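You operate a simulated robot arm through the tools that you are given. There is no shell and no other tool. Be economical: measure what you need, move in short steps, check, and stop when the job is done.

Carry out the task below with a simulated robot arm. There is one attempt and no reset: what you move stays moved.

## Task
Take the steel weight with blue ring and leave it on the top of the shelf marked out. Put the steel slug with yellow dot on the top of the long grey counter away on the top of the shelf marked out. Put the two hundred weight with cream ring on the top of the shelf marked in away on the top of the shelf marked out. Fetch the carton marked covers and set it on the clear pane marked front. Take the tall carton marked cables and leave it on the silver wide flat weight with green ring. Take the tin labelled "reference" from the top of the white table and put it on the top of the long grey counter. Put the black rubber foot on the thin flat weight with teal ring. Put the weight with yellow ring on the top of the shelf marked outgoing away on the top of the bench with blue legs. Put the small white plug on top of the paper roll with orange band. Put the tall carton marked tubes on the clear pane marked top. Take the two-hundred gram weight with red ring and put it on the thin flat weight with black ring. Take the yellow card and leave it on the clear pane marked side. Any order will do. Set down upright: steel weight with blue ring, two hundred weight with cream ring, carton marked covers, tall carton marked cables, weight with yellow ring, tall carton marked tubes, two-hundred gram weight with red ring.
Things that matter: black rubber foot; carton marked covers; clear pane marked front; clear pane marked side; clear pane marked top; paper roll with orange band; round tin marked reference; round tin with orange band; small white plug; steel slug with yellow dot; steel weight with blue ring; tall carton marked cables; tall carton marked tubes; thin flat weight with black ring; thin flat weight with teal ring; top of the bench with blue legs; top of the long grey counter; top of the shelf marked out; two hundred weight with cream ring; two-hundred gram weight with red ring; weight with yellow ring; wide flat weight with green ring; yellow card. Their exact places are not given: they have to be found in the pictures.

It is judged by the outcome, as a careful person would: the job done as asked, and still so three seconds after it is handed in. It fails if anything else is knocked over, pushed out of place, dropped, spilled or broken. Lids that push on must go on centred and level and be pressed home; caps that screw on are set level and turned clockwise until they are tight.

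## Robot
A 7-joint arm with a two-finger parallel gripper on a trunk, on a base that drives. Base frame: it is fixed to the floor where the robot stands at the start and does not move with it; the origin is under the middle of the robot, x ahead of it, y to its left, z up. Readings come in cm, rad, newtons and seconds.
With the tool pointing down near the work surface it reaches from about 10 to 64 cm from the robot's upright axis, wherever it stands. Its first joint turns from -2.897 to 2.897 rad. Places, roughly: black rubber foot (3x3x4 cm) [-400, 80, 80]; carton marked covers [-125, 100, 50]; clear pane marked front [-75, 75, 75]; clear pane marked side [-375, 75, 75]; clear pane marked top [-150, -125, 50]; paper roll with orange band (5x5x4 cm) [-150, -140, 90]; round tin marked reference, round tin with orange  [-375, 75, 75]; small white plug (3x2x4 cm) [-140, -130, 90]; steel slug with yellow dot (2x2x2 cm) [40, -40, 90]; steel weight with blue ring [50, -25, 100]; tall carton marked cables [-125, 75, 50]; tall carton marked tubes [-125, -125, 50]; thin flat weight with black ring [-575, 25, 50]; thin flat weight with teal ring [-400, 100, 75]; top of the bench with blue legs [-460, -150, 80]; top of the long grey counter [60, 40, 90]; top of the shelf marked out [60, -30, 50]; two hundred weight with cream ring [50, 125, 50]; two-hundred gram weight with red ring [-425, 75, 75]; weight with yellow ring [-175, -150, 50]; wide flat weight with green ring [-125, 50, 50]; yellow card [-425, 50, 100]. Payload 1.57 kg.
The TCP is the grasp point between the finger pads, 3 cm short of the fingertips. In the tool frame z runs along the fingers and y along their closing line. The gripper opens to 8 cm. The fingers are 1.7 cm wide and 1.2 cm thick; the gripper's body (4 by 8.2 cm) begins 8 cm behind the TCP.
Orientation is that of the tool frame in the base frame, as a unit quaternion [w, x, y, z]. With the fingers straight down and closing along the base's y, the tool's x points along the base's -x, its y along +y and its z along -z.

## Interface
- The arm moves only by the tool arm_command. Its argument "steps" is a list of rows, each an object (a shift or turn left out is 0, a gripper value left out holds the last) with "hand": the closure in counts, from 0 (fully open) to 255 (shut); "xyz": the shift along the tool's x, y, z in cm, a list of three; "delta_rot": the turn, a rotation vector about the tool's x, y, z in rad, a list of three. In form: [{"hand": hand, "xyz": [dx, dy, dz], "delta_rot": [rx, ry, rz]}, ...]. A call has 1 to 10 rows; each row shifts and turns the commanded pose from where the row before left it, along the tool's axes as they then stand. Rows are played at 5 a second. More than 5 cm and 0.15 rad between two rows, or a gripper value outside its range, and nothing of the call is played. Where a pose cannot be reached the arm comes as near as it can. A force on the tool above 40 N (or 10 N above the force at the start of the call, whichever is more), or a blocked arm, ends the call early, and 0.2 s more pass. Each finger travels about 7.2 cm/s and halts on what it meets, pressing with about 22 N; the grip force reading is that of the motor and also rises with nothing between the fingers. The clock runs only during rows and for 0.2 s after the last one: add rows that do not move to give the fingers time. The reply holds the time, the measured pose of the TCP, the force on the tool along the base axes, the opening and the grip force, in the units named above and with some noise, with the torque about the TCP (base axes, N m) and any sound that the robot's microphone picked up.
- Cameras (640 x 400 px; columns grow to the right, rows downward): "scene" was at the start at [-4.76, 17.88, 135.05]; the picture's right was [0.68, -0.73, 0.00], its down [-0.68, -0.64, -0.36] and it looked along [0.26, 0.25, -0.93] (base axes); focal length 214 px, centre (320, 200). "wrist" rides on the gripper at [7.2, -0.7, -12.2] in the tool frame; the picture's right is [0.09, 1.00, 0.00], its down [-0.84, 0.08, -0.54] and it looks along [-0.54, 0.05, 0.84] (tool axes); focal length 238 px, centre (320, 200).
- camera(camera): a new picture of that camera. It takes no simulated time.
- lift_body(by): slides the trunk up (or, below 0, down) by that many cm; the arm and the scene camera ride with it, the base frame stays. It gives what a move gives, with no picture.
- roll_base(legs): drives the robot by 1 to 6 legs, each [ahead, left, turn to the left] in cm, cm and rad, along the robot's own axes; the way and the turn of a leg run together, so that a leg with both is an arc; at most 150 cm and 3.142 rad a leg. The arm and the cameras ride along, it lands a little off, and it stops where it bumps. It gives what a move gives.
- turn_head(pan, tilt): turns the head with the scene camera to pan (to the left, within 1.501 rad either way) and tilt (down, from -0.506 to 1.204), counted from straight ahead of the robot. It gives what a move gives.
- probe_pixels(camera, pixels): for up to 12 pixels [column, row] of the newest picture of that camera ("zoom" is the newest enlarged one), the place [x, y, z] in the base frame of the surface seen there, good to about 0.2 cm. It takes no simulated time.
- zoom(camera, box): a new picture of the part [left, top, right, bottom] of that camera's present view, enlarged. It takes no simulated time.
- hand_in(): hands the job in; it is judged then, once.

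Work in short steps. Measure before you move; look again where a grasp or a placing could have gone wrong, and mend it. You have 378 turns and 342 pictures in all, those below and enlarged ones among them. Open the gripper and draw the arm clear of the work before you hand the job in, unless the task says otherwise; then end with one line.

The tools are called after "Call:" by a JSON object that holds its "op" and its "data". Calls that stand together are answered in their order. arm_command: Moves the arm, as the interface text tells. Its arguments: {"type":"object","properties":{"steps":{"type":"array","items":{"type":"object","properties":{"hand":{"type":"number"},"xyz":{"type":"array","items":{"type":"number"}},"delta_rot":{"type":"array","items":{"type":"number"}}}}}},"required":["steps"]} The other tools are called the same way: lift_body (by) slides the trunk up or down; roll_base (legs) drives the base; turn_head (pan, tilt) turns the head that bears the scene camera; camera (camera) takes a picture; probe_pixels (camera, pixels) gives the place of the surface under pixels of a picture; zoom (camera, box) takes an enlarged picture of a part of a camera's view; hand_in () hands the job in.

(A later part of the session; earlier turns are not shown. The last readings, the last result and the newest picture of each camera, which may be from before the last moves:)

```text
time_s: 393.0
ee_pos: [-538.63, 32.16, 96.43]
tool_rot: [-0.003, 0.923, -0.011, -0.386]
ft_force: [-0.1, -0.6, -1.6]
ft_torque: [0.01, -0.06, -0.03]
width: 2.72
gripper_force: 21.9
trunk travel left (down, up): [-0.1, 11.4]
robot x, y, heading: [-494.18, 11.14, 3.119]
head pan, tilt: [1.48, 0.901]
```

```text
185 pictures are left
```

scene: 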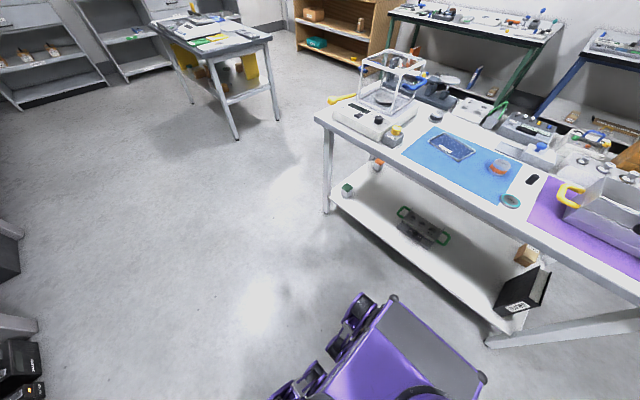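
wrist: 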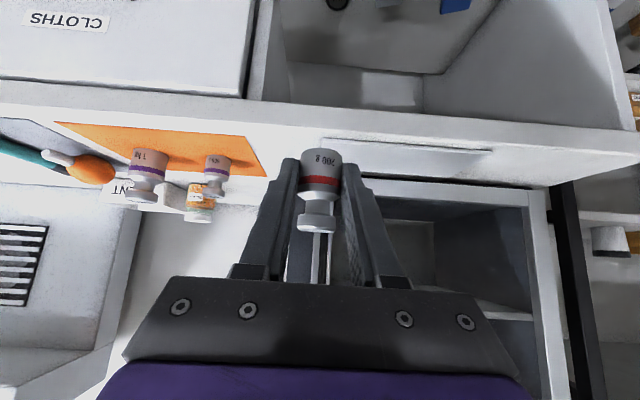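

I probe the drawer side wall and disc, then descend in front of the bench.

Call:
{"op": "probe_pixels", "data": {"camera": "wrist", "pixels": [[262, 80], [245, 95], [338, 4], [400, 70], [350, 120], [350, 135], [250, 60], [300, 70]]}}

Call:
{"op": "arm_command", "data": {"steps": [{"xyz": [3.3, 0, 3.3]}, {"xyz": [3.3, 0, 3.3]}, {"xyz": [3.3, 0, 3.3]}, {"xyz": [3.3, 0, 3.3]}, {"xyz": [3.3, 0, 3.3]}, {"xyz": [3.3, 0, 3.3]}, {"xyz": [3.3, 0, 3.3]}, {}]}}

Call:
{"op": "camera", "data": {"camera": "wrist"}}

```text
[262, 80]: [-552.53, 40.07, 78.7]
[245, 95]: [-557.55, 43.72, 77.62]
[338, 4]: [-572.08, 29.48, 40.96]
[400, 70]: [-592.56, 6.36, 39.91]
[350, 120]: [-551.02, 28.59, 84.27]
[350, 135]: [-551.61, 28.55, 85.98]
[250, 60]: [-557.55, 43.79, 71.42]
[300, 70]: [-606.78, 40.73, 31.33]
```

```text
time_s: 394.8
ee_pos: [-539.12, 31.88, 63.87]
tool_rot: [-0.002, 0.922, -0.009, -0.386]
ft_force: [-0.3, -0.1, -2.4]
ft_torque: [-0.01, -0.03, -0.01]
width: 2.7
gripper_force: 22.3
trunk travel left (down, up): [-0.1, 11.4]
robot x, y, heading: [-494.28, 10.95, 3.117]
head pan, tilt: [1.48, 0.901]
```

```text
184 pictures are left
```

wrist: 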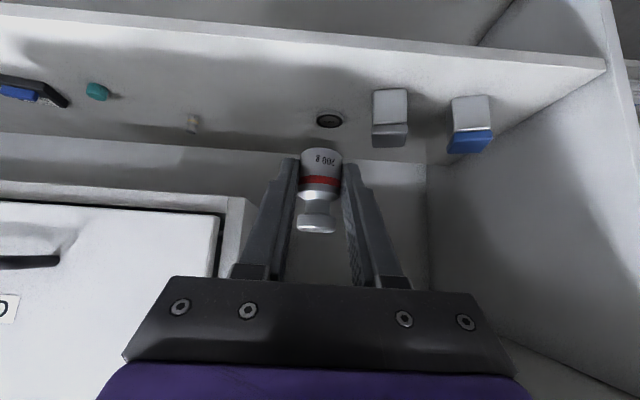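

Disc at (330,121). I measure its extents.

Call:
{"op": "zoom", "data": {"camera": "wrist", "box": [280, 80, 420, 170]}}

Call:
{"op": "probe_pixels", "data": {"camera": "zoom", "pixels": [[230, 185], [175, 182], [285, 188], [232, 160], [230, 210], [440, 200], [300, 100]]}}

```text
4.44 times, centred on (350, 125) of wrist
```

zoom: 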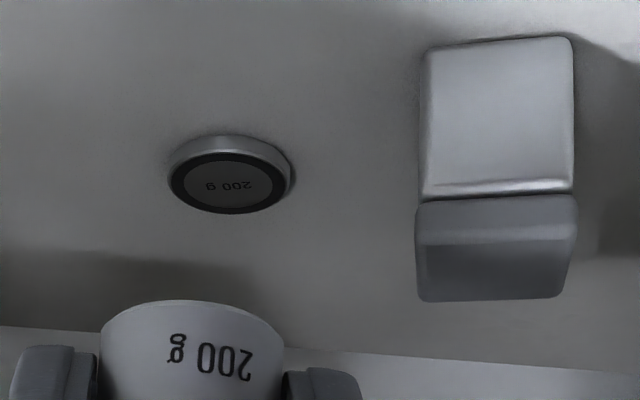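

```text
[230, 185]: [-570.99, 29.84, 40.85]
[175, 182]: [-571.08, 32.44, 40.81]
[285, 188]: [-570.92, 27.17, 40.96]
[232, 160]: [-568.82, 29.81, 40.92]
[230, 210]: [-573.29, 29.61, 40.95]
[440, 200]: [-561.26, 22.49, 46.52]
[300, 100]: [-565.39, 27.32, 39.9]
```

Disc centre (−571.05,29.8), top 40.9. I shift the base 3 ahead and 5 right, then line up and advance part way.

Call:
{"op": "roll_base", "data": {"legs": [[2.5, -5, 0]]}}

Call:
{"op": "arm_command", "data": {"steps": [{"xyz": [0, 4, 0]}, {"xyz": [0, 3.5, 0]}, {"xyz": [-1.2, 0, 4.2]}, {"xyz": [-1.2, 0, 4.2]}, {}]}}

Call:
{"op": "camera", "data": {"camera": "wrist"}}

```text
time_s: 395.9
ee_pos: [-541.56, 36.87, 63.89]
tool_rot: [-0.003, 0.922, -0.011, -0.387]
ft_force: [-0.1, 0.0, -1.0]
ft_torque: [-0.02, -0.05, -0.01]
width: 2.71
gripper_force: 21.9
trunk travel left (down, up): [-0.1, 11.4]
robot x, y, heading: [-496.42, 16.43, 3.12]
head pan, tilt: [1.48, 0.901]
```

```text
time_s: 397.1
ee_pos: [-549.04, 29.55, 59.88]
tool_rot: [-0.002, 0.922, -0.01, -0.387]
ft_force: [0.3, -0.4, -2.7]
ft_torque: [0.0, -0.03, 0.05]
width: 2.7
gripper_force: 21.8
trunk travel left (down, up): [-0.1, 11.4]
robot x, y, heading: [-495.98, 16.49, 3.123]
head pan, tilt: [1.48, 0.901]
```

```text
182 pictures are left
```

wrist: 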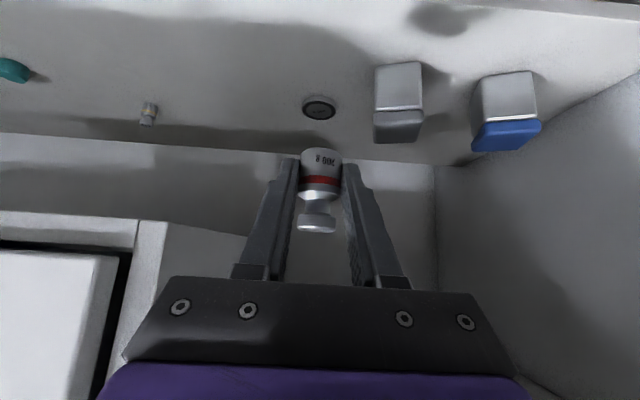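

In line. Advance in two stages.

Call:
{"op": "arm_command", "data": {"steps": [{"xyz": [-0.9, 0, 3.97]}, {"xyz": [-0.9, 0, 3.97]}, {"xyz": [-0.9, 0, 3.97]}, {}]}}

Call:
{"op": "arm_command", "data": {"steps": [{"xyz": [-0.9, 0, 3.97]}, {"xyz": [-0.9, 0, 3.97]}, {}]}}

Call:
{"op": "camera", "data": {"camera": "wrist"}}

```text
time_s: 398.1
ee_pos: [-559.74, 29.86, 53.26]
tool_rot: [-0.003, 0.922, -0.01, -0.387]
ft_force: [-0.5, -0.5, -3.2]
ft_torque: [0.0, -0.02, -0.01]
width: 2.7
gripper_force: 22.0
trunk travel left (down, up): [-0.1, 11.4]
robot x, y, heading: [-496.23, 16.32, 3.12]
head pan, tilt: [1.48, 0.901]
```

```text
time_s: 398.9
ee_pos: [-566.46, 29.81, 49.03]
tool_rot: [-0.003, 0.922, -0.011, -0.386]
ft_force: [0.6, 0.6, -2.4]
ft_torque: [-0.02, 0.0, 0.0]
width: 2.7
gripper_force: 22.2
trunk travel left (down, up): [-0.1, 11.4]
robot x, y, heading: [-496.68, 16.3, 3.122]
head pan, tilt: [1.48, 0.901]
```

```text
181 pictures are left
```

wrist: 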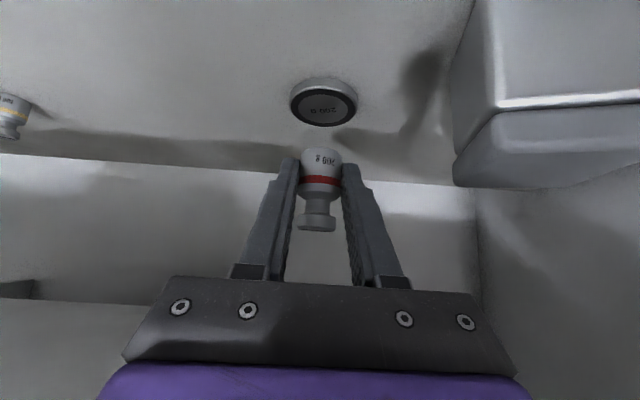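

Continue to 1.4 cm above the disc, then check.

Call:
{"op": "arm_command", "data": {"steps": [{"xyz": [-0.6, 0, 3]}, {"xyz": [1.1, 0, 2.15]}, {}]}}

Call:
{"op": "camera", "data": {"camera": "wrist"}}

Call:
{"op": "probe_pixels", "data": {"camera": "wrist", "pixels": [[320, 152], [320, 160], [306, 155], [334, 155]]}}

```text
time_s: 399.8
ee_pos: [-569.88, 29.82, 45.12]
tool_rot: [-0.002, 0.922, -0.011, -0.386]
ft_force: [-0.3, -1.0, -2.5]
ft_torque: [0.01, -0.01, 0.01]
width: 2.71
gripper_force: 22.0
trunk travel left (down, up): [-0.1, 11.4]
robot x, y, heading: [-496.47, 16.2, 3.125]
head pan, tilt: [1.48, 0.901]
```

```text
180 pictures are left
```

wrist: 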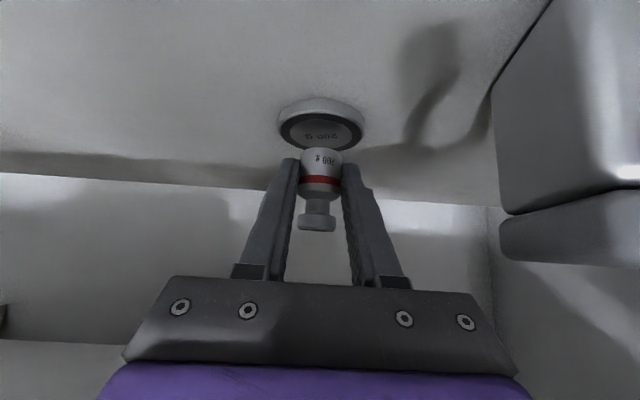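

```text
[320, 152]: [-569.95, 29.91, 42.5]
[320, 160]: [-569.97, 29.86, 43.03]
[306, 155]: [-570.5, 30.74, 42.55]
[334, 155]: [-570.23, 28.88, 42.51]
```

Weight axis (−571.2,29.85) matches the disc centre. Lower ~1.5 cm gently.

Call:
{"op": "arm_command", "data": {"steps": [{"xyz": [0.5, 0, 0.5]}, {"xyz": [0.35, 0, 0.35]}, {}]}}

Call:
{"op": "arm_command", "data": {"steps": [{"xyz": [0.12, 0, 0.12]}, {"xyz": [0.1, 0, 0.1]}, {}]}}

```text
time_s: 400.6
ee_pos: [-569.92, 29.97, 43.92]
tool_rot: [-0.003, 0.922, -0.01, -0.388]
ft_force: [0.2, 0.4, -0.3]
ft_torque: [0.01, -0.01, -0.04]
width: 2.69
gripper_force: 21.6
trunk travel left (down, up): [-0.1, 11.4]
robot x, y, heading: [-496.25, 16.51, 3.12]
head pan, tilt: [1.48, 0.901]
```

```text
time_s: 401.4
ee_pos: [-569.96, 29.83, 43.83]
tool_rot: [-0.002, 0.921, -0.01, -0.388]
ft_force: [0.3, 1.6, 15.6]
ft_torque: [0.1, 0.24, 0.02]
width: 2.7
gripper_force: 22.3
trunk travel left (down, up): [-0.1, 11.4]
robot x, y, heading: [-496.28, 16.59, 3.124]
head pan, tilt: [1.48, 0.901]
```

Contact. Ease up 0.15 cm and open to 5 cm, then look.

Call:
{"op": "arm_command", "data": {"steps": [{"xyz": [-0.1, 0, -0.1]}, {}, {"hand": 110}, {"hand": 96}, {}]}}

Call:
{"op": "camera", "data": {"camera": "wrist"}}

```text
time_s: 402.6
ee_pos: [-569.87, 29.85, 43.74]
tool_rot: [-0.003, 0.922, -0.01, -0.386]
ft_force: [-0.3, 0.9, 1.5]
ft_torque: [0.03, 0.03, 0.0]
width: 4.96
gripper_force: 0.1
trunk travel left (down, up): [-0.1, 11.4]
robot x, y, heading: [-496.53, 16.32, 3.117]
head pan, tilt: [1.48, 0.901]
```

```text
179 pictures are left
```

wrist: 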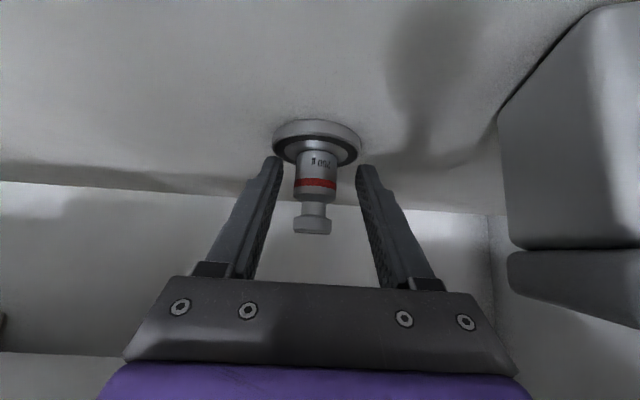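

Standing on the disc. I retreat along the tool axis.

Call:
{"op": "arm_command", "data": {"steps": [{"xyz": [-0.3, 0, -0.5]}, {"xyz": [0, 0, -3]}, {"xyz": [0, 0, -4]}, {"xyz": [0.9, 0, -4]}, {"xyz": [0.9, 0, -4]}, {"xyz": [0.9, 0, -4]}, {"xyz": [0.9, 0, -4]}, {"xyz": [0.9, 0, -4]}, {}]}}

Call:
{"op": "camera", "data": {"camera": "wrist"}}

```text
time_s: 404.6
ee_pos: [-547.42, 29.6, 60.2]
tool_rot: [-0.002, 0.922, -0.009, -0.387]
ft_force: [-0.2, 0.4, 0.1]
ft_torque: [-0.04, -0.01, -0.01]
width: 4.99
gripper_force: 0.2
trunk travel left (down, up): [-0.1, 11.4]
robot x, y, heading: [-496.41, 16.28, 3.125]
head pan, tilt: [1.48, 0.901]
```

```text
178 pictures are left
```

wrist: 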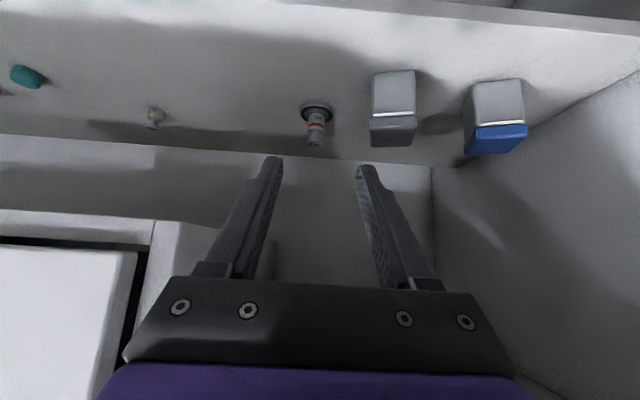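

Red weight done. I back away, raise the arm, and get it vertical.

Call:
{"op": "roll_base", "data": {"legs": [[-20, 0, 0]]}}

Call:
{"op": "arm_command", "data": {"steps": [{"xyz": [-3.3, 0, -3.3]}, {"xyz": [-3.3, 0, -3.3]}, {"xyz": [-3.3, 0, -3.3]}, {"xyz": [-3.3, 0, -3.3]}, {"xyz": [-3.3, 0, -3.3]}, {"xyz": [-3.3, 0, -3.3]}, {"xyz": [-3.3, 0, -3.3]}, {"xyz": [-3.3, 0, -3.3]}, {"xyz": [-3.3, 0, -3.3]}, {}]}}

Call:
{"op": "arm_command", "data": {"steps": [{"hand": 0, "delta_rot": [0, 0.132, 0]}, {"delta_rot": [0, 0.132, 0]}, {"delta_rot": [0, 0.132, 0]}, {"delta_rot": [0, 0.132, 0]}, {"delta_rot": [0, 0.132, 0]}, {"delta_rot": [0, 0.132, 0]}, {"xyz": [2, -3, 0]}, {"xyz": [2, -3, 0]}, {"xyz": [2, -3, 0]}, {}]}}

Call:
{"op": "lift_body", "data": {"by": 4.9}}

Call:
{"op": "roll_base", "data": {"legs": [[0, 40, 0], [0, 0, -1.55], [0, -135, 0]]}}

Call:
{"op": "turn_head", "data": {"pan": 0.8, "tilt": 0.9}}

Call:
{"op": "camera", "data": {"camera": "scene"}}

Call:
{"op": "camera", "data": {"camera": "wrist"}}

```text
time_s: 406.2
ee_pos: [-527.33, 29.02, 60.07]
tool_rot: [-0.002, 0.922, -0.011, -0.387]
ft_force: [0.0, -0.1, -0.7]
ft_torque: [-0.03, -0.02, 0.03]
width: 5.01
gripper_force: 0.1
trunk travel left (down, up): [-0.1, 11.4]
robot x, y, heading: [-476.25, 15.89, 3.118]
head pan, tilt: [1.48, 0.901]
```

```text
time_s: 408.4
ee_pos: [-527.01, 29.28, 101.97]
tool_rot: [-0.002, 0.922, -0.01, -0.388]
ft_force: [-0.2, -0.2, 0.5]
ft_torque: [0.0, -0.04, 0.04]
width: 4.99
gripper_force: 0.1
trunk travel left (down, up): [-0.1, 11.4]
robot x, y, heading: [-476.01, 16.32, 3.122]
head pan, tilt: [1.48, 0.901]
```

```text
time_s: 410.6
ee_pos: [-520.74, 38.01, 101.94]
tool_rot: [0.002, 1.0, -0.01, -0.002]
ft_force: [0.2, 0.8, 0.8]
ft_torque: [0.03, 0.02, 0.01]
width: 8.02
gripper_force: 0.1
trunk travel left (down, up): [-0.1, 11.4]
robot x, y, heading: [-476.32, 16.36, 3.118]
head pan, tilt: [1.48, 0.901]
```

```text
time_s: 411.5
ee_pos: [-520.78, 37.9, 106.88]
tool_rot: [0.002, 1.0, -0.009, -0.001]
ft_force: [-0.3, 0.1, 0.5]
ft_torque: [0.0, -0.03, 0.01]
width: 8.0
gripper_force: 0.0
trunk travel left (down, up): [-5.0, 6.5]
robot x, y, heading: [-476.28, 15.87, 3.125]
head pan, tilt: [1.48, 0.901]
```

```text
time_s: 432.7
ee_pos: [-318.19, 14.48, 106.94]
tool_rot: [0.0, -0.693, 0.721, 0.002]
ft_force: [-0.2, 0.6, 0.2]
ft_torque: [0.03, -0.03, -0.01]
width: 8.0
gripper_force: 0.2
trunk travel left (down, up): [-5.0, 6.5]
robot x, y, heading: [-341.19, -30.06, 1.529]
head pan, tilt: [1.48, 0.901]
```

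```text
time_s: 433.8
ee_pos: [-318.24, 14.39, 106.8]
tool_rot: [0.0, -0.692, 0.722, 0.003]
ft_force: [-0.3, 0.1, 0.1]
ft_torque: [-0.03, 0.01, -0.05]
width: 8.01
gripper_force: 0.1
trunk travel left (down, up): [-5.0, 6.5]
robot x, y, heading: [-341.17, -29.73, 1.529]
head pan, tilt: [0.799, 0.901]
```

```text
177 pictures are left
```

scene: 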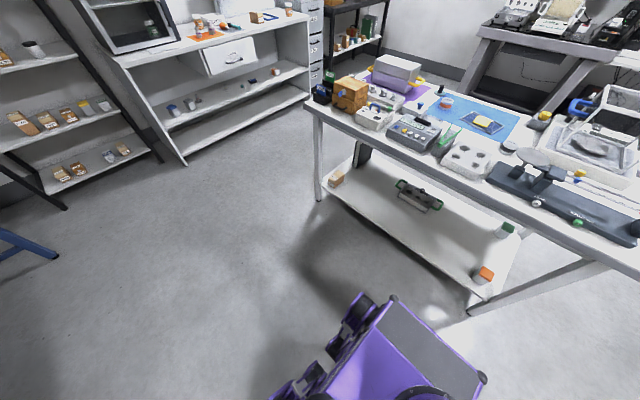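

```text
176 pictures are left
```

wrist: 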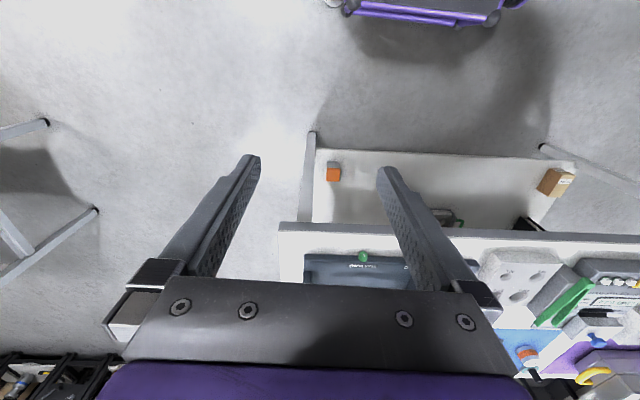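

Call:
{"op": "zoom", "data": {"camera": "scene", "box": [410, 90, 600, 220]}}

Call:
{"op": "probe_pixels", "data": {"camera": "zoom", "pixels": [[345, 185], [345, 195], [330, 185], [365, 190], [250, 120], [200, 200], [270, 260], [430, 230], [380, 160], [440, 95]]}}

```text
3.08 times, centred on (505, 155) of scene
```

zoom: 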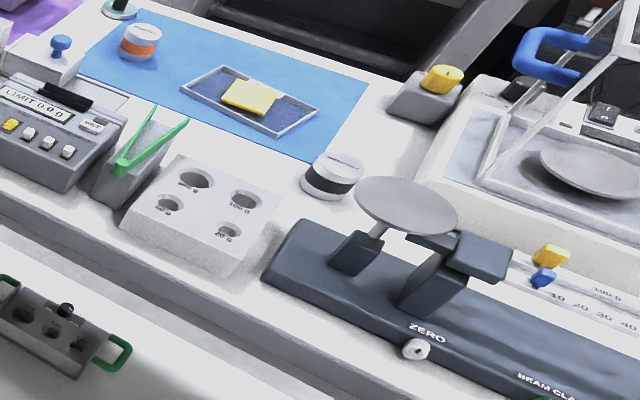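

```text
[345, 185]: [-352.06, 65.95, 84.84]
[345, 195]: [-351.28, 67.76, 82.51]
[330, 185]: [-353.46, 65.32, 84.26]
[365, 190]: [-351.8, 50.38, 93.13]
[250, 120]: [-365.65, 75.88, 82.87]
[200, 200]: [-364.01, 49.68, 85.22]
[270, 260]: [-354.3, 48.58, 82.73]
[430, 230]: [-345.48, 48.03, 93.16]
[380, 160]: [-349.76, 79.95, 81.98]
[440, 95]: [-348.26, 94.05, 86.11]
```

The dark-banded tin is at ≈(−352,67.5). I position the robot: left 28, ahead 35, correcting heading.

Call:
{"op": "turn_head", "data": {"pan": 1.48, "tilt": 0.9}}

Call:
{"op": "roll_base", "data": {"legs": [[0, 0, 0.042], [0, 32, 0], [35, 0, 0]]}}

Call:
{"op": "camera", "data": {"camera": "wrist"}}

```text
time_s: 434.8
ee_pos: [-318.16, 14.47, 106.85]
tool_rot: [0.0, -0.692, 0.721, 0.002]
ft_force: [0.2, -0.3, 0.6]
ft_torque: [-0.01, 0.02, 0.0]
width: 8.0
gripper_force: 0.0
trunk travel left (down, up): [-5.0, 6.5]
robot x, y, heading: [-341.12, -29.75, 1.532]
head pan, tilt: [1.48, 0.901]
```

```text
time_s: 440.7
ee_pos: [-352.31, 50.61, 106.95]
tool_rot: [0.0, 0.709, -0.705, -0.003]
ft_force: [-0.3, -0.6, -0.2]
ft_torque: [0.0, -0.01, 0.0]
width: 8.02
gripper_force: 0.1
trunk travel left (down, up): [-5.0, 6.5]
robot x, y, heading: [-373.22, 5.9, 1.575]
head pan, tilt: [1.48, 0.901]
```

```text
174 pictures are left
```

wrist: 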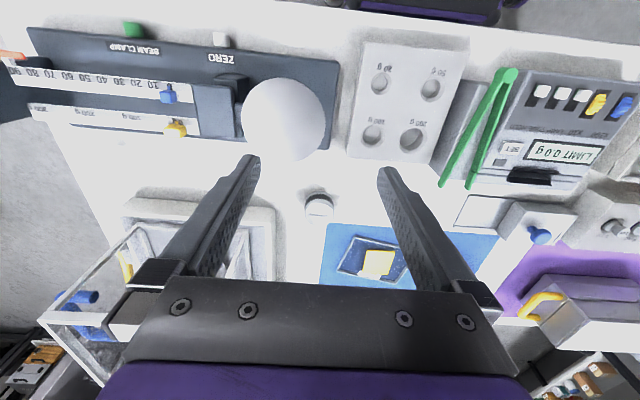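

Tin at (320,205). Zoom for its label and probe.

Call:
{"op": "zoom", "data": {"camera": "wrist", "box": [280, 170, 360, 240]}}

Call:
{"op": "probe_pixels", "data": {"camera": "zoom", "pixels": [[320, 210], [270, 210], [370, 215], [320, 185], [320, 250], [320, 150], [200, 210], [440, 210]]}}

```text
5.71 times, centred on (320, 205) of wrist
```

zoom: 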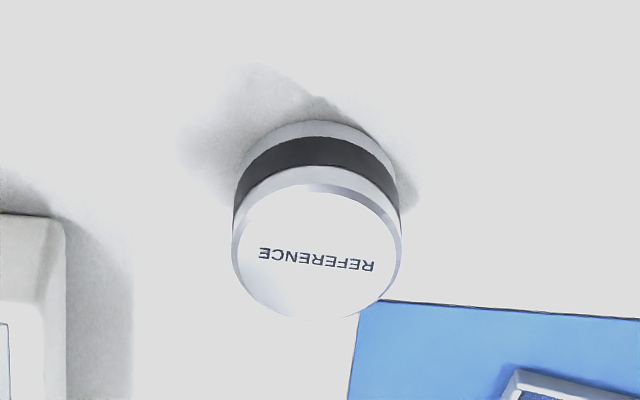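

```text
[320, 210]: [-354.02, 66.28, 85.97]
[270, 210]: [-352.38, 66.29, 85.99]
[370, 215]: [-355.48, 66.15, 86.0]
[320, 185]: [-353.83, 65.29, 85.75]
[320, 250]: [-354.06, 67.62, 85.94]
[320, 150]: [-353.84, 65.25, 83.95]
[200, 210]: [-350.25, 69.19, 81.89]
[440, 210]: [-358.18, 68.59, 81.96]
```

It is REFERENCE; centre (−353.95,67.6), top z 86. I move over it and descend.

Call:
{"op": "arm_command", "data": {"steps": [{"xyz": [-4.25, 0.41, 0]}, {"xyz": [-4.25, 0.41, 0]}, {"xyz": [-4.25, 0.41, 0]}, {"xyz": [-4.25, 0.41, 0]}, {"xyz": [0, 0, 4]}, {"xyz": [0, 0, 4]}, {"xyz": [0, 0, 4]}, {}]}}

Call:
{"op": "camera", "data": {"camera": "wrist"}}

```text
time_s: 442.5
ee_pos: [-353.88, 67.51, 94.93]
tool_rot: [0.0, 0.709, -0.705, -0.002]
ft_force: [-0.2, 0.3, 0.9]
ft_torque: [0.01, 0.0, -0.01]
width: 8.01
gripper_force: 0.0
trunk travel left (down, up): [-5.0, 6.5]
robot x, y, heading: [-373.08, 5.38, 1.575]
head pan, tilt: [1.48, 0.901]
```

```text
172 pictures are left
```

wrist: 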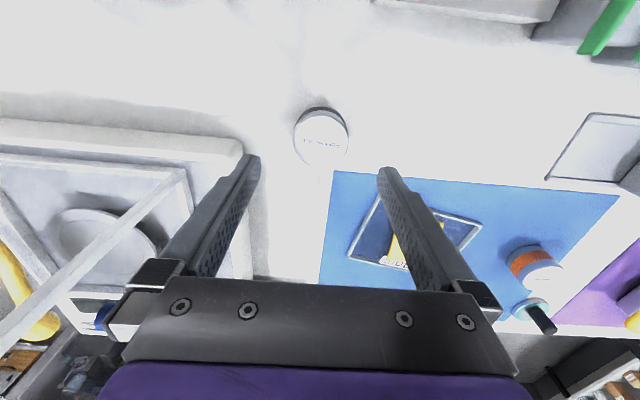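

I narrow the opening to 7 cm for clearance from the balance, descend and grip.

Call:
{"op": "arm_command", "data": {"steps": [{"hand": 35}, {"xyz": [0, 0, 4]}, {"xyz": [0, 0, 3.5]}, {"xyz": [0, 0, 2]}, {}]}}

Call:
{"op": "camera", "data": {"camera": "wrist"}}

```text
time_s: 443.7
ee_pos: [-354.27, 67.77, 85.41]
tool_rot: [0.0, 0.71, -0.705, -0.002]
ft_force: [0.0, -0.3, -0.5]
ft_torque: [-0.01, 0.0, 0.0]
width: 6.91
gripper_force: 0.0
trunk travel left (down, up): [-5.0, 6.5]
robot x, y, heading: [-372.96, 5.63, 1.577]
head pan, tilt: [1.48, 0.901]
```

```text
171 pictures are left
```

wrist: 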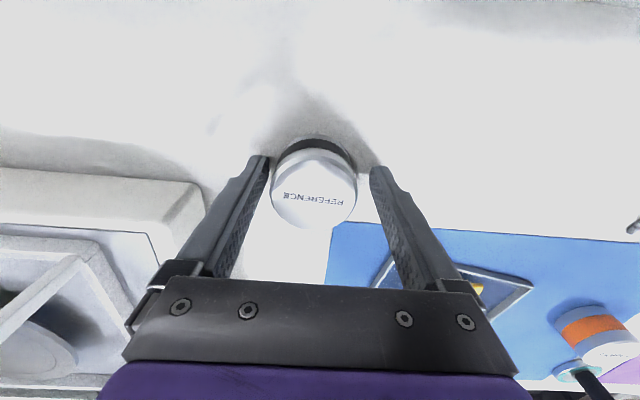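

Centred. Close and lift.

Call:
{"op": "arm_command", "data": {"steps": [{"hand": 255}, {"hand": 255}, {"hand": 255}, {"xyz": [0, 0, -1]}, {"xyz": [0, 0, -3]}, {"xyz": [0, 0, -4]}, {"xyz": [0, 0, -4]}, {"xyz": [0, 0, -4]}, {"xyz": [0, 0, -4]}, {}]}}

Call:
{"op": "camera", "data": {"camera": "wrist"}}

```text
time_s: 445.9
ee_pos: [-353.92, 67.77, 105.48]
tool_rot: [0.0, 0.708, -0.706, -0.002]
ft_force: [0.0, 1.6, -0.9]
ft_torque: [0.0, 0.0, 0.01]
width: 5.08
gripper_force: 21.6
trunk travel left (down, up): [-5.0, 6.5]
robot x, y, heading: [-373.24, 5.64, 1.574]
head pan, tilt: [1.48, 0.901]
```

```text
170 pictures are left
```

wrist: 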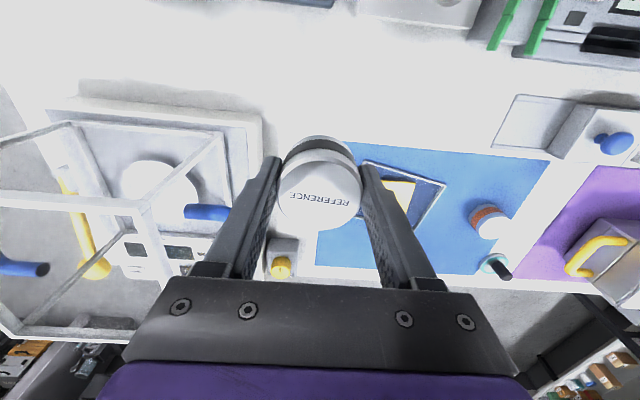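

Held. I pull the arm back and drive to the long counter: back, turn to face +x, ahead.

Call:
{"op": "arm_command", "data": {"steps": [{"xyz": [4.5, 0, 0]}, {"xyz": [4.5, 0, 0]}, {"xyz": [4.5, 0, 0]}, {"xyz": [4.5, 0, 0]}, {"xyz": [3, -2, 0]}, {}]}}

Call:
{"op": "roll_base", "data": {"legs": [[-38, 0, 0], [0, 0, -1.57], [120, 0, 0], [120, 0, 0], [100, 0, 0]]}}

Call:
{"op": "turn_head", "data": {"pan": 0.9, "tilt": 0.8}}

Call:
{"op": "camera", "data": {"camera": "scene"}}

```text
time_s: 447.3
ee_pos: [-351.87, 46.7, 105.38]
tool_rot: [0.0, 0.709, -0.705, -0.002]
ft_force: [-1.4, -0.7, -0.6]
ft_torque: [0.03, -0.04, -0.04]
width: 5.07
gripper_force: 22.2
trunk travel left (down, up): [-5.0, 6.5]
robot x, y, heading: [-373.3, 5.13, 1.574]
head pan, tilt: [1.48, 0.901]
```

```text
time_s: 469.8
ee_pos: [6.77, -57.06, 105.37]
tool_rot: [0.002, 0.006, 1.0, 0.002]
ft_force: [-0.2, 0.3, -0.1]
ft_torque: [0.0, 0.0, 0.0]
width: 5.02
gripper_force: 22.0
trunk travel left (down, up): [-5.0, 6.5]
robot x, y, heading: [-33.84, -34.8, -0.015]
head pan, tilt: [1.48, 0.901]
```

```text
time_s: 470.8
ee_pos: [6.82, -57.19, 105.26]
tool_rot: [0.001, 0.007, 1.0, 0.001]
ft_force: [-0.6, -0.2, -1.0]
ft_torque: [-0.01, 0.0, 0.02]
width: 4.97
gripper_force: 21.4
trunk travel left (down, up): [-5.0, 6.5]
robot x, y, heading: [-34.25, -35.44, -0.01]
head pan, tilt: [0.901, 0.799]
```

```text
169 pictures are left
```

scene: 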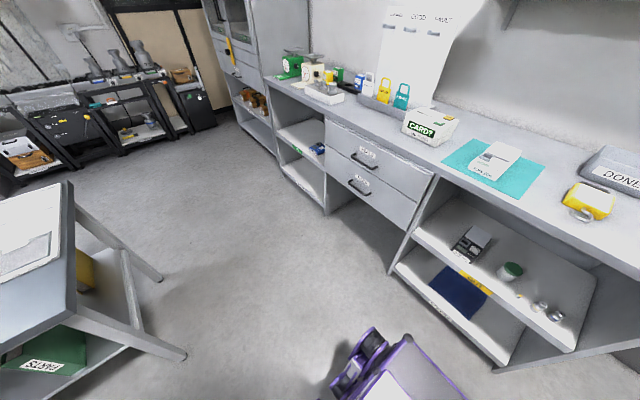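

The old slug spot on the counter (≈(46,−47)) is free. I drive ahead 24 cm and look with the wrist camera.

Call:
{"op": "turn_head", "data": {"pan": 1.48, "tilt": 0.9}}

Call:
{"op": "roll_base", "data": {"legs": [[24, 0, 0]]}}

Call:
{"op": "camera", "data": {"camera": "wrist"}}

```text
time_s: 471.7
ee_pos: [6.74, -57.25, 105.38]
tool_rot: [0.002, 0.006, 1.0, 0.002]
ft_force: [-0.7, -0.2, -1.2]
ft_torque: [0.04, 0.03, -0.01]
width: 5.01
gripper_force: 21.3
trunk travel left (down, up): [-5.0, 6.5]
robot x, y, heading: [-34.05, -34.95, -0.014]
head pan, tilt: [1.48, 0.901]
```

```text
time_s: 473.5
ee_pos: [30.53, -57.62, 105.33]
tool_rot: [0.002, 0.007, 1.0, 0.002]
ft_force: [-0.4, 0.1, -0.7]
ft_torque: [0.02, 0.01, -0.04]
width: 5.02
gripper_force: 21.7
trunk travel left (down, up): [-5.0, 6.5]
robot x, y, heading: [-10.1, -35.62, -0.018]
head pan, tilt: [1.48, 0.901]
```

```text
168 pictures are left
```

wrist: 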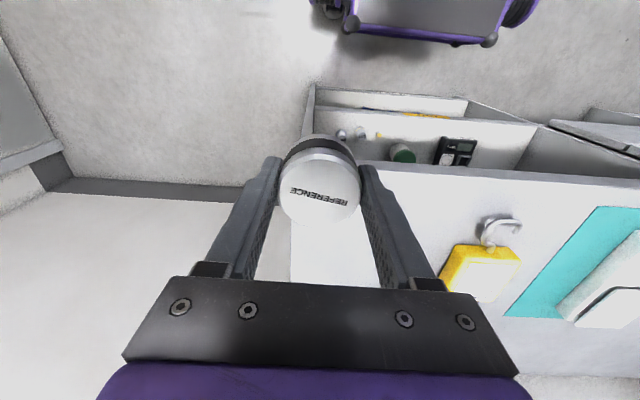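

I move to (45,−47) and lower.

Call:
{"op": "arm_command", "data": {"steps": [{"xyz": [-3.62, 2.6, 0]}, {"xyz": [-3.62, 2.6, 0]}, {"xyz": [-3.62, 2.6, 0]}, {"xyz": [-3.62, 2.6, 0]}, {"xyz": [0, 0, 4]}, {"xyz": [0, 0, 4]}, {"xyz": [0, 0, 2.8]}, {}]}}

Call:
{"op": "camera", "data": {"camera": "wrist"}}

```text
time_s: 475.3
ee_pos: [45.02, -47.3, 94.63]
tool_rot: [0.002, 0.007, 1.0, 0.001]
ft_force: [-0.2, -0.3, -0.6]
ft_torque: [-0.01, 0.0, 0.0]
width: 5.0
gripper_force: 22.3
trunk travel left (down, up): [-5.0, 6.5]
robot x, y, heading: [-10.19, -35.28, -0.014]
head pan, tilt: [1.48, 0.901]
```

```text
167 pictures are left
```

wrist: 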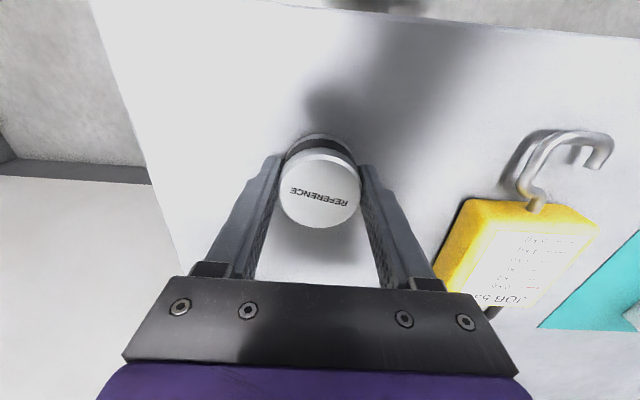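

Lower slowly to contact.

Call:
{"op": "arm_command", "data": {"steps": [{"xyz": [0, 0, 0.6]}, {"xyz": [0, 0, 0.4]}, {}]}}

Call:
{"op": "arm_command", "data": {"steps": [{"xyz": [0, 0, 0.2]}, {}]}}

```text
time_s: 476.1
ee_pos: [45.23, -47.37, 93.74]
tool_rot: [0.003, 0.008, 1.0, 0.002]
ft_force: [-0.7, 0.3, 14.6]
ft_torque: [-0.08, -0.09, 0.11]
width: 4.98
gripper_force: 21.9
trunk travel left (down, up): [-5.0, 6.5]
robot x, y, heading: [-10.02, -35.64, -0.016]
head pan, tilt: [1.48, 0.901]
```

```text
time_s: 476.7
ee_pos: [45.17, -47.26, 93.57]
tool_rot: [0.003, 0.007, 1.0, 0.002]
ft_force: [0.7, 1.0, 25.7]
ft_torque: [-0.08, -0.12, 0.05]
width: 5.04
gripper_force: 21.8
trunk travel left (down, up): [-5.0, 6.5]
robot x, y, heading: [-10.5, -35.27, -0.017]
head pan, tilt: [1.48, 0.901]
```

On the counter. Ease 0.3 cm, open to 6.5 cm, raise.

Call:
{"op": "arm_command", "data": {"steps": [{"xyz": [0, 0, -0.3]}, {}, {"hand": 55}, {"hand": 45}, {}, {"xyz": [0, 0, -3]}, {"xyz": [0, 0, -4]}, {"xyz": [0, 0, -4.5]}, {}]}}

Call:
{"op": "camera", "data": {"camera": "wrist"}}

```text
time_s: 478.7
ee_pos: [45.12, -47.4, 105.13]
tool_rot: [0.001, 0.008, 1.0, 0.002]
ft_force: [0.2, 0.0, 0.2]
ft_torque: [-0.01, -0.02, -0.01]
width: 6.59
gripper_force: 0.0
trunk travel left (down, up): [-5.0, 6.5]
robot x, y, heading: [-10.09, -35.63, -0.018]
head pan, tilt: [1.48, 0.901]
```

```text
166 pictures are left
```

wrist: 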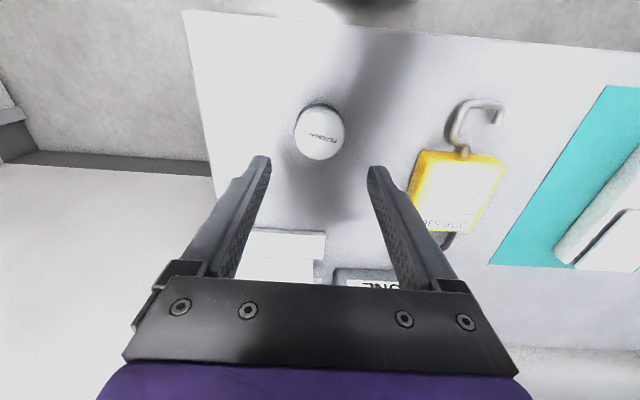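

Tin done. Next the plug and roll on the wooden shelf: retract and drive there.

Call:
{"op": "arm_command", "data": {"steps": [{"hand": 0, "xyz": [4, -2.5, -0.5]}, {"xyz": [4, -2.5, -0.5]}, {"xyz": [4, -2.5, 0]}, {"xyz": [4, 0, 0]}, {}]}}

Call:
{"op": "roll_base", "data": {"legs": [[-20, 0, 0], [0, 0, -1.55], [0, -95, 0], [30, 0, 0]]}}

Call:
{"op": "camera", "data": {"camera": "wrist"}}

```text
time_s: 479.9
ee_pos: [28.85, -54.58, 106.15]
tool_rot: [0.002, 0.007, 1.0, 0.001]
ft_force: [0.2, -0.1, -1.0]
ft_torque: [0.02, 0.01, -0.01]
width: 7.98
gripper_force: 0.1
trunk travel left (down, up): [-5.0, 6.5]
robot x, y, heading: [-10.41, -35.54, -0.011]
head pan, tilt: [1.48, 0.901]
```

```text
time_s: 496.2
ee_pos: [-143.51, -106.68, 106.21]
tool_rot: [0.002, 0.701, 0.713, 0.0]
ft_force: [0.7, 0.4, -0.2]
ft_torque: [-0.01, 0.01, 0.03]
width: 8.0
gripper_force: 0.1
trunk travel left (down, up): [-5.0, 6.5]
robot x, y, heading: [-125.63, -67.28, -1.559]
head pan, tilt: [1.48, 0.901]
```

```text
165 pictures are left
```

wrist: 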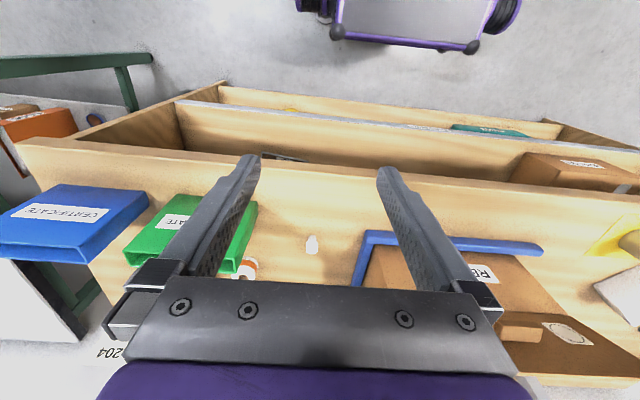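

Plug at (312,244), roll at (250,268). Zoom and probe.

Call:
{"op": "zoom", "data": {"camera": "wrist", "box": [220, 200, 360, 290]}}

Call:
{"op": "probe_pixels", "data": {"camera": "zoom", "pixels": [[420, 180], [420, 215], [418, 235], [405, 220], [435, 222], [140, 290], [140, 320], [110, 300], [165, 300], [155, 270]]}}

```text
4.44 times, centred on (290, 245) of wrist
```

zoom: 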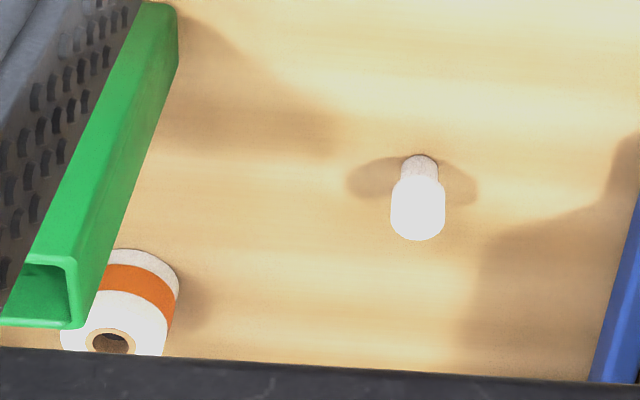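

```text
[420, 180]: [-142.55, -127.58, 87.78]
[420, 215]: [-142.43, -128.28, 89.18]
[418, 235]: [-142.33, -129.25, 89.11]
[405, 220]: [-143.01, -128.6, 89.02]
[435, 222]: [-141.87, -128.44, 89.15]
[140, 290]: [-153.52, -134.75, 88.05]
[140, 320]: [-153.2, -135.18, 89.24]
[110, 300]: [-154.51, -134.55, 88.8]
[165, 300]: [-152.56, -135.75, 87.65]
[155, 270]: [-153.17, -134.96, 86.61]
```

I need a better view of roll and holder: raise the arm 8 cm and move right a little.

Call:
{"op": "arm_command", "data": {"steps": [{"xyz": [0, -3, -4]}, {"xyz": [-3, -3, -2]}, {"xyz": [-3, -2, 0]}, {"xyz": [-3, 0, 0]}, {}]}}

Call:
{"op": "camera", "data": {"camera": "wrist"}}

```text
time_s: 497.4
ee_pos: [-151.52, -115.87, 112.21]
tool_rot: [0.003, 0.702, 0.713, 0.0]
ft_force: [-0.1, -0.1, 0.0]
ft_torque: [-0.03, 0.01, 0.0]
width: 7.97
gripper_force: 0.0
trunk travel left (down, up): [-5.0, 6.5]
robot x, y, heading: [-125.81, -67.01, -1.562]
head pan, tilt: [1.48, 0.901]
```

```text
163 pictures are left
```

wrist: 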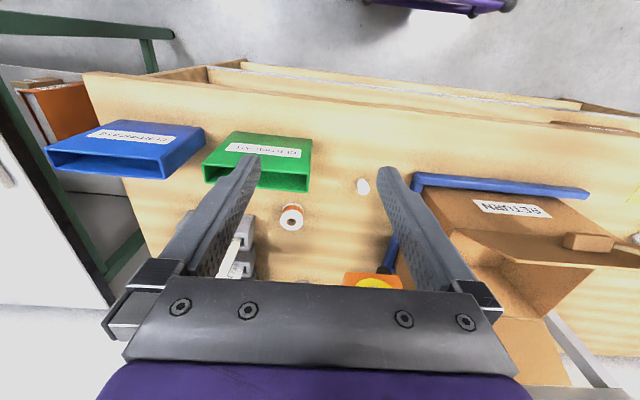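

Call:
{"op": "zoom", "data": {"camera": "wrist", "box": [240, 140, 400, 260]}}

Call:
{"op": "probe_pixels", "data": {"camera": "zoom", "pixels": [[190, 325], [232, 325], [203, 300], [205, 352], [210, 325], [488, 190], [490, 160], [270, 195], [275, 150], [100, 175], [130, 300], [50, 330]]}}

```text
3.33 times, centred on (320, 200) of wrist
```

zoom: 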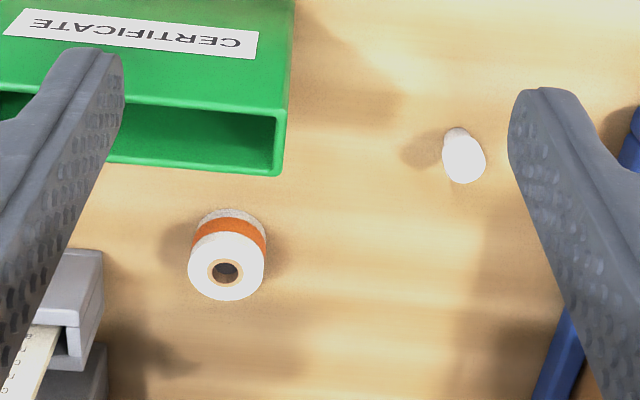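

```text
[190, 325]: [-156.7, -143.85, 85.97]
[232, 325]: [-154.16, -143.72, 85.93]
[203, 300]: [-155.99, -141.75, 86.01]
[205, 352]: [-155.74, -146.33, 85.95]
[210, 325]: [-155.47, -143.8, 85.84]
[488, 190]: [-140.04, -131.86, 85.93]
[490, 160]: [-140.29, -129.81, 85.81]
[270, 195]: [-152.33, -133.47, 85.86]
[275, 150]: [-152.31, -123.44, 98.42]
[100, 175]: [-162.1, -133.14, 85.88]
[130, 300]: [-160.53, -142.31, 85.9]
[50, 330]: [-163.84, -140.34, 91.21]
```

Probe the roll's top ring.

Call:
{"op": "probe_pixels", "data": {"camera": "zoom", "pixels": [[226, 246], [226, 293], [195, 268], [258, 270], [224, 272], [226, 225], [465, 160], [455, 140], [463, 178], [445, 160], [482, 162]]}}

```text
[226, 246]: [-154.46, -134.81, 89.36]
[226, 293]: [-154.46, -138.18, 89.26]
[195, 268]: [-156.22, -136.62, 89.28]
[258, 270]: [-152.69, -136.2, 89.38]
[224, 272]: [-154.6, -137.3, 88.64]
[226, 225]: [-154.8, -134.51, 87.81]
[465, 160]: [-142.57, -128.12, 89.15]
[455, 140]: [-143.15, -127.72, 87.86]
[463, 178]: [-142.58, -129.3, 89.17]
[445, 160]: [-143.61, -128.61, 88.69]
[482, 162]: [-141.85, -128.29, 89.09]
```

Roll centre (−154.5,−136.6), top 89.35; plug head centre (−142.5,−128.6), top 89.15. I drive ahead 7 cm and go above the plug.

Call:
{"op": "roll_base", "data": {"legs": [[7, 0, 0]]}}

Call:
{"op": "arm_command", "data": {"steps": [{"hand": 128, "xyz": [-1.5, 3, 0]}, {"xyz": [-1.5, 3, 0]}, {"xyz": [-2.5, 3, 0]}, {"xyz": [0, 0, 4.5]}, {"xyz": [0, 0, 4.5]}, {}]}}

Call:
{"op": "camera", "data": {"camera": "wrist"}}

```text
time_s: 498.4
ee_pos: [-151.23, -122.83, 112.23]
tool_rot: [0.002, 0.701, 0.713, 0.0]
ft_force: [-0.1, 0.4, 0.5]
ft_torque: [0.01, -0.01, -0.01]
width: 7.99
gripper_force: 0.1
trunk travel left (down, up): [-5.0, 6.5]
robot x, y, heading: [-125.88, -73.81, -1.554]
head pan, tilt: [1.48, 0.901]
```

```text
time_s: 499.8
ee_pos: [-142.07, -128.17, 103.21]
tool_rot: [0.003, 0.701, 0.713, 0.0]
ft_force: [-0.1, 1.1, -1.0]
ft_torque: [-0.03, 0.0, 0.0]
width: 3.99
gripper_force: 0.0
trunk travel left (down, up): [-5.0, 6.5]
robot x, y, heading: [-125.72, -74.2, -1.556]
head pan, tilt: [1.48, 0.901]
```

```text
161 pictures are left
```

wrist: 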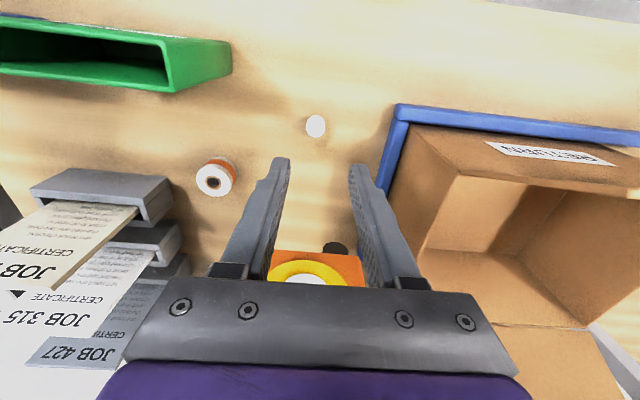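

Plug at (316,127). Probe precise position.

Call:
{"op": "zoom", "data": {"camera": "wrist", "box": [280, 90, 360, 160]}}

Call:
{"op": "probe_pixels", "data": {"camera": "wrist", "pixels": [[308, 127], [325, 127], [316, 118], [316, 135], [316, 127], [405, 115], [212, 183], [205, 182], [219, 184]]}}

```text
5.71 times, centred on (320, 125) of wrist
```

zoom: 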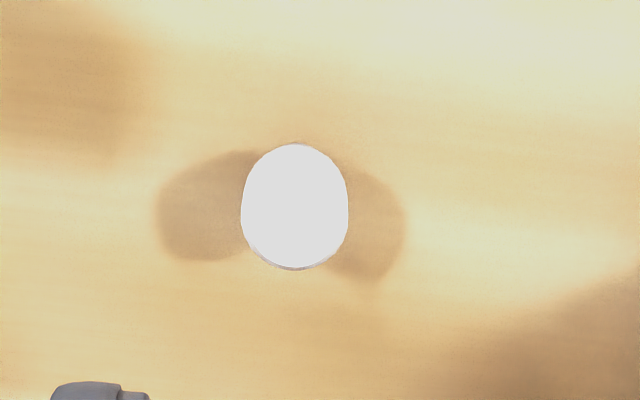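

```text
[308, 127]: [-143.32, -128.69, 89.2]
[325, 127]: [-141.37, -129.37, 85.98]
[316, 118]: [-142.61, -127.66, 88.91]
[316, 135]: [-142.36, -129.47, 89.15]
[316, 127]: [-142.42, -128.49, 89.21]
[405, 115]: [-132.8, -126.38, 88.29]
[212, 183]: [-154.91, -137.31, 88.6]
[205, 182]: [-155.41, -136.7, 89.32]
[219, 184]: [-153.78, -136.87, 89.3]
```

Shift −0.4/0.45 and descend 13.6 cm, then close and lift.

Call:
{"op": "arm_command", "data": {"steps": [{"xyz": [-0.45, -0.38, 4]}, {"xyz": [0, 0, 4]}, {"xyz": [0, 0, 3.5]}, {"xyz": [0, 0, 2.1]}, {}, {"hand": 255}, {"hand": 255}, {"hand": 255}, {}]}}

Call:
{"op": "camera", "data": {"camera": "wrist"}}

```text
time_s: 501.8
ee_pos: [-142.41, -128.87, 89.67]
tool_rot: [0.003, 0.701, 0.713, 0.0]
ft_force: [-0.3, 0.6, -0.3]
ft_torque: [-0.01, 0.0, -0.02]
width: 1.9
gripper_force: 22.0
trunk travel left (down, up): [-5.0, 6.5]
robot x, y, heading: [-125.31, -73.64, -1.555]
head pan, tilt: [1.48, 0.901]
```

```text
159 pictures are left
```

wrist: 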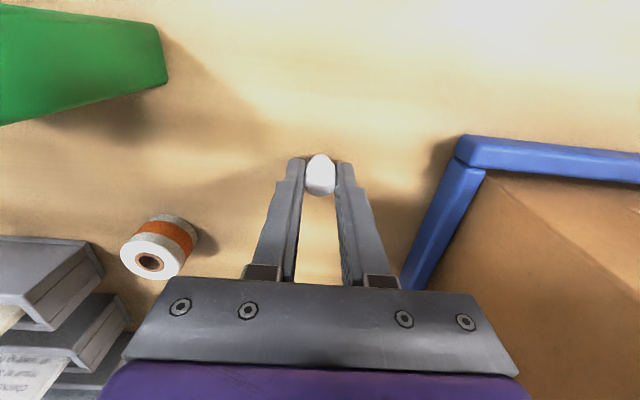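

Gripped. I lift and probe the certificate rack's nearest points for clearance near the roll.

Call:
{"op": "arm_command", "data": {"steps": [{"xyz": [0, 0, -2]}, {"xyz": [0, 0, -4]}, {"xyz": [0, 0, -4]}, {}]}}

Call:
{"op": "camera", "data": {"camera": "wrist"}}

```text
time_s: 502.8
ee_pos: [-142.38, -128.71, 99.58]
tool_rot: [0.003, 0.701, 0.713, 0.0]
ft_force: [0.0, -0.4, 0.6]
ft_torque: [0.0, 0.0, -0.02]
width: 1.91
gripper_force: 21.8
trunk travel left (down, up): [-5.0, 6.5]
robot x, y, heading: [-125.2, -73.89, -1.558]
head pan, tilt: [1.48, 0.901]
```

```text
158 pictures are left
```

wrist: 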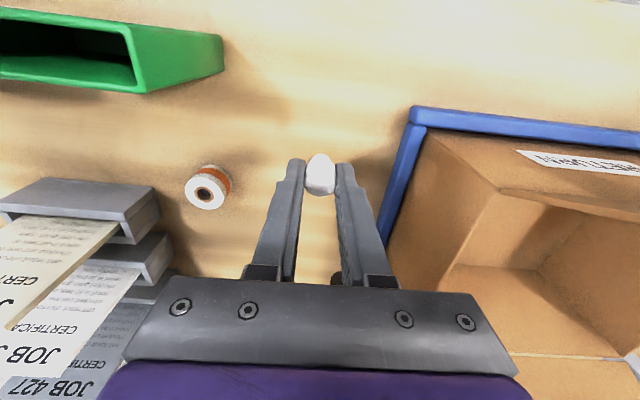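

Call:
{"op": "probe_pixels", "data": {"camera": "wrist", "pixels": [[155, 190], [150, 215], [110, 225], [130, 280], [100, 330], [140, 310], [205, 193], [191, 193], [221, 193], [206, 178], [207, 208]]}}

```text
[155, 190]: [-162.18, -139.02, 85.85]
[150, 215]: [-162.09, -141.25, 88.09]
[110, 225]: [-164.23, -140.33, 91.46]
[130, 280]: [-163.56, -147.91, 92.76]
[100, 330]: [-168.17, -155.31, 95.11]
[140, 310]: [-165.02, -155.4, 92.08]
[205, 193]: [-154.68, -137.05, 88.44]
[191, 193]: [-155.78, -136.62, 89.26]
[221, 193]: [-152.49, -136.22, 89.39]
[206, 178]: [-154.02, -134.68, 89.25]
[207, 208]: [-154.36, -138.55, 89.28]
```

Clearance fine. I move over the roll and descend to just above it.

Call:
{"op": "arm_command", "data": {"steps": [{"xyz": [-1.98, -3.05, 0]}, {"xyz": [-1.98, -3.05, 0]}, {"xyz": [-1.98, -3.05, 0]}, {"xyz": [-1.98, -3.05, 0]}, {}, {"xyz": [0, 0, 3]}, {"xyz": [0, 0, 2.5]}, {}]}}

Call:
{"op": "camera", "data": {"camera": "wrist"}}

```text
time_s: 503.2
ee_pos: [-145.61, -130.36, 99.56]
tool_rot: [0.0, 0.7, 0.715, 0.007]
ft_force: [2.5, 8.7, 2.3]
ft_torque: [-1.1, 0.22, 0.04]
width: 1.91
gripper_force: 22.0
trunk travel left (down, up): [-5.0, 6.5]
robot x, y, heading: [-125.46, -74.14, -1.553]
head pan, tilt: [1.48, 0.901]
stopped in row 2: the force on the tool passed its limit at 66 N (the readings are from after the stop); the commanded pose is now the measured one
```

```text
157 pictures are left
```

wrist: 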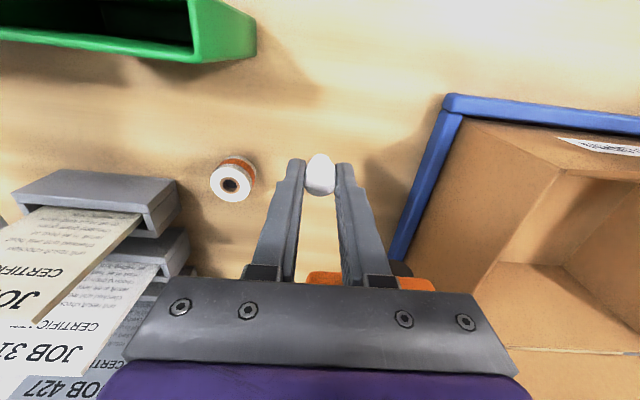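

The hand hit something (66 N), probably the hanging orange device behind. I back off toward the front and look.

Call:
{"op": "arm_command", "data": {"steps": [{"xyz": [2, 1, 0]}, {"xyz": [3, 0, 0]}, {}]}}

Call:
{"op": "camera", "data": {"camera": "wrist"}}

Call:
{"op": "probe_pixels", "data": {"camera": "wrist", "pixels": [[330, 265], [320, 275], [400, 265], [300, 270], [345, 272]]}}

```text
time_s: 504.1
ee_pos: [-144.78, -125.55, 99.64]
tool_rot: [0.0, 0.699, 0.715, 0.008]
ft_force: [-0.2, 0.1, 0.3]
ft_torque: [-0.01, 0.03, -0.01]
width: 1.9
gripper_force: 22.4
trunk travel left (down, up): [-5.0, 6.5]
robot x, y, heading: [-125.27, -74.14, -1.554]
head pan, tilt: [1.48, 0.901]
```

```text
156 pictures are left
```

wrist: 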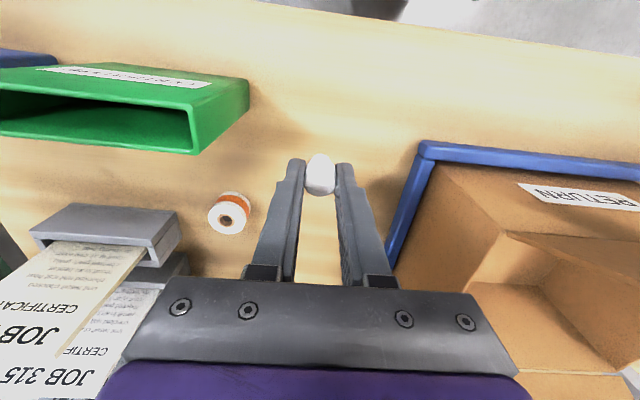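

```text
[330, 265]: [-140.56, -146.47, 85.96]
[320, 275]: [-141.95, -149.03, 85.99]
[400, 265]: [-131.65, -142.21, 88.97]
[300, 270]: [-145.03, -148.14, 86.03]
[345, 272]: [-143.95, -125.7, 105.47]
```

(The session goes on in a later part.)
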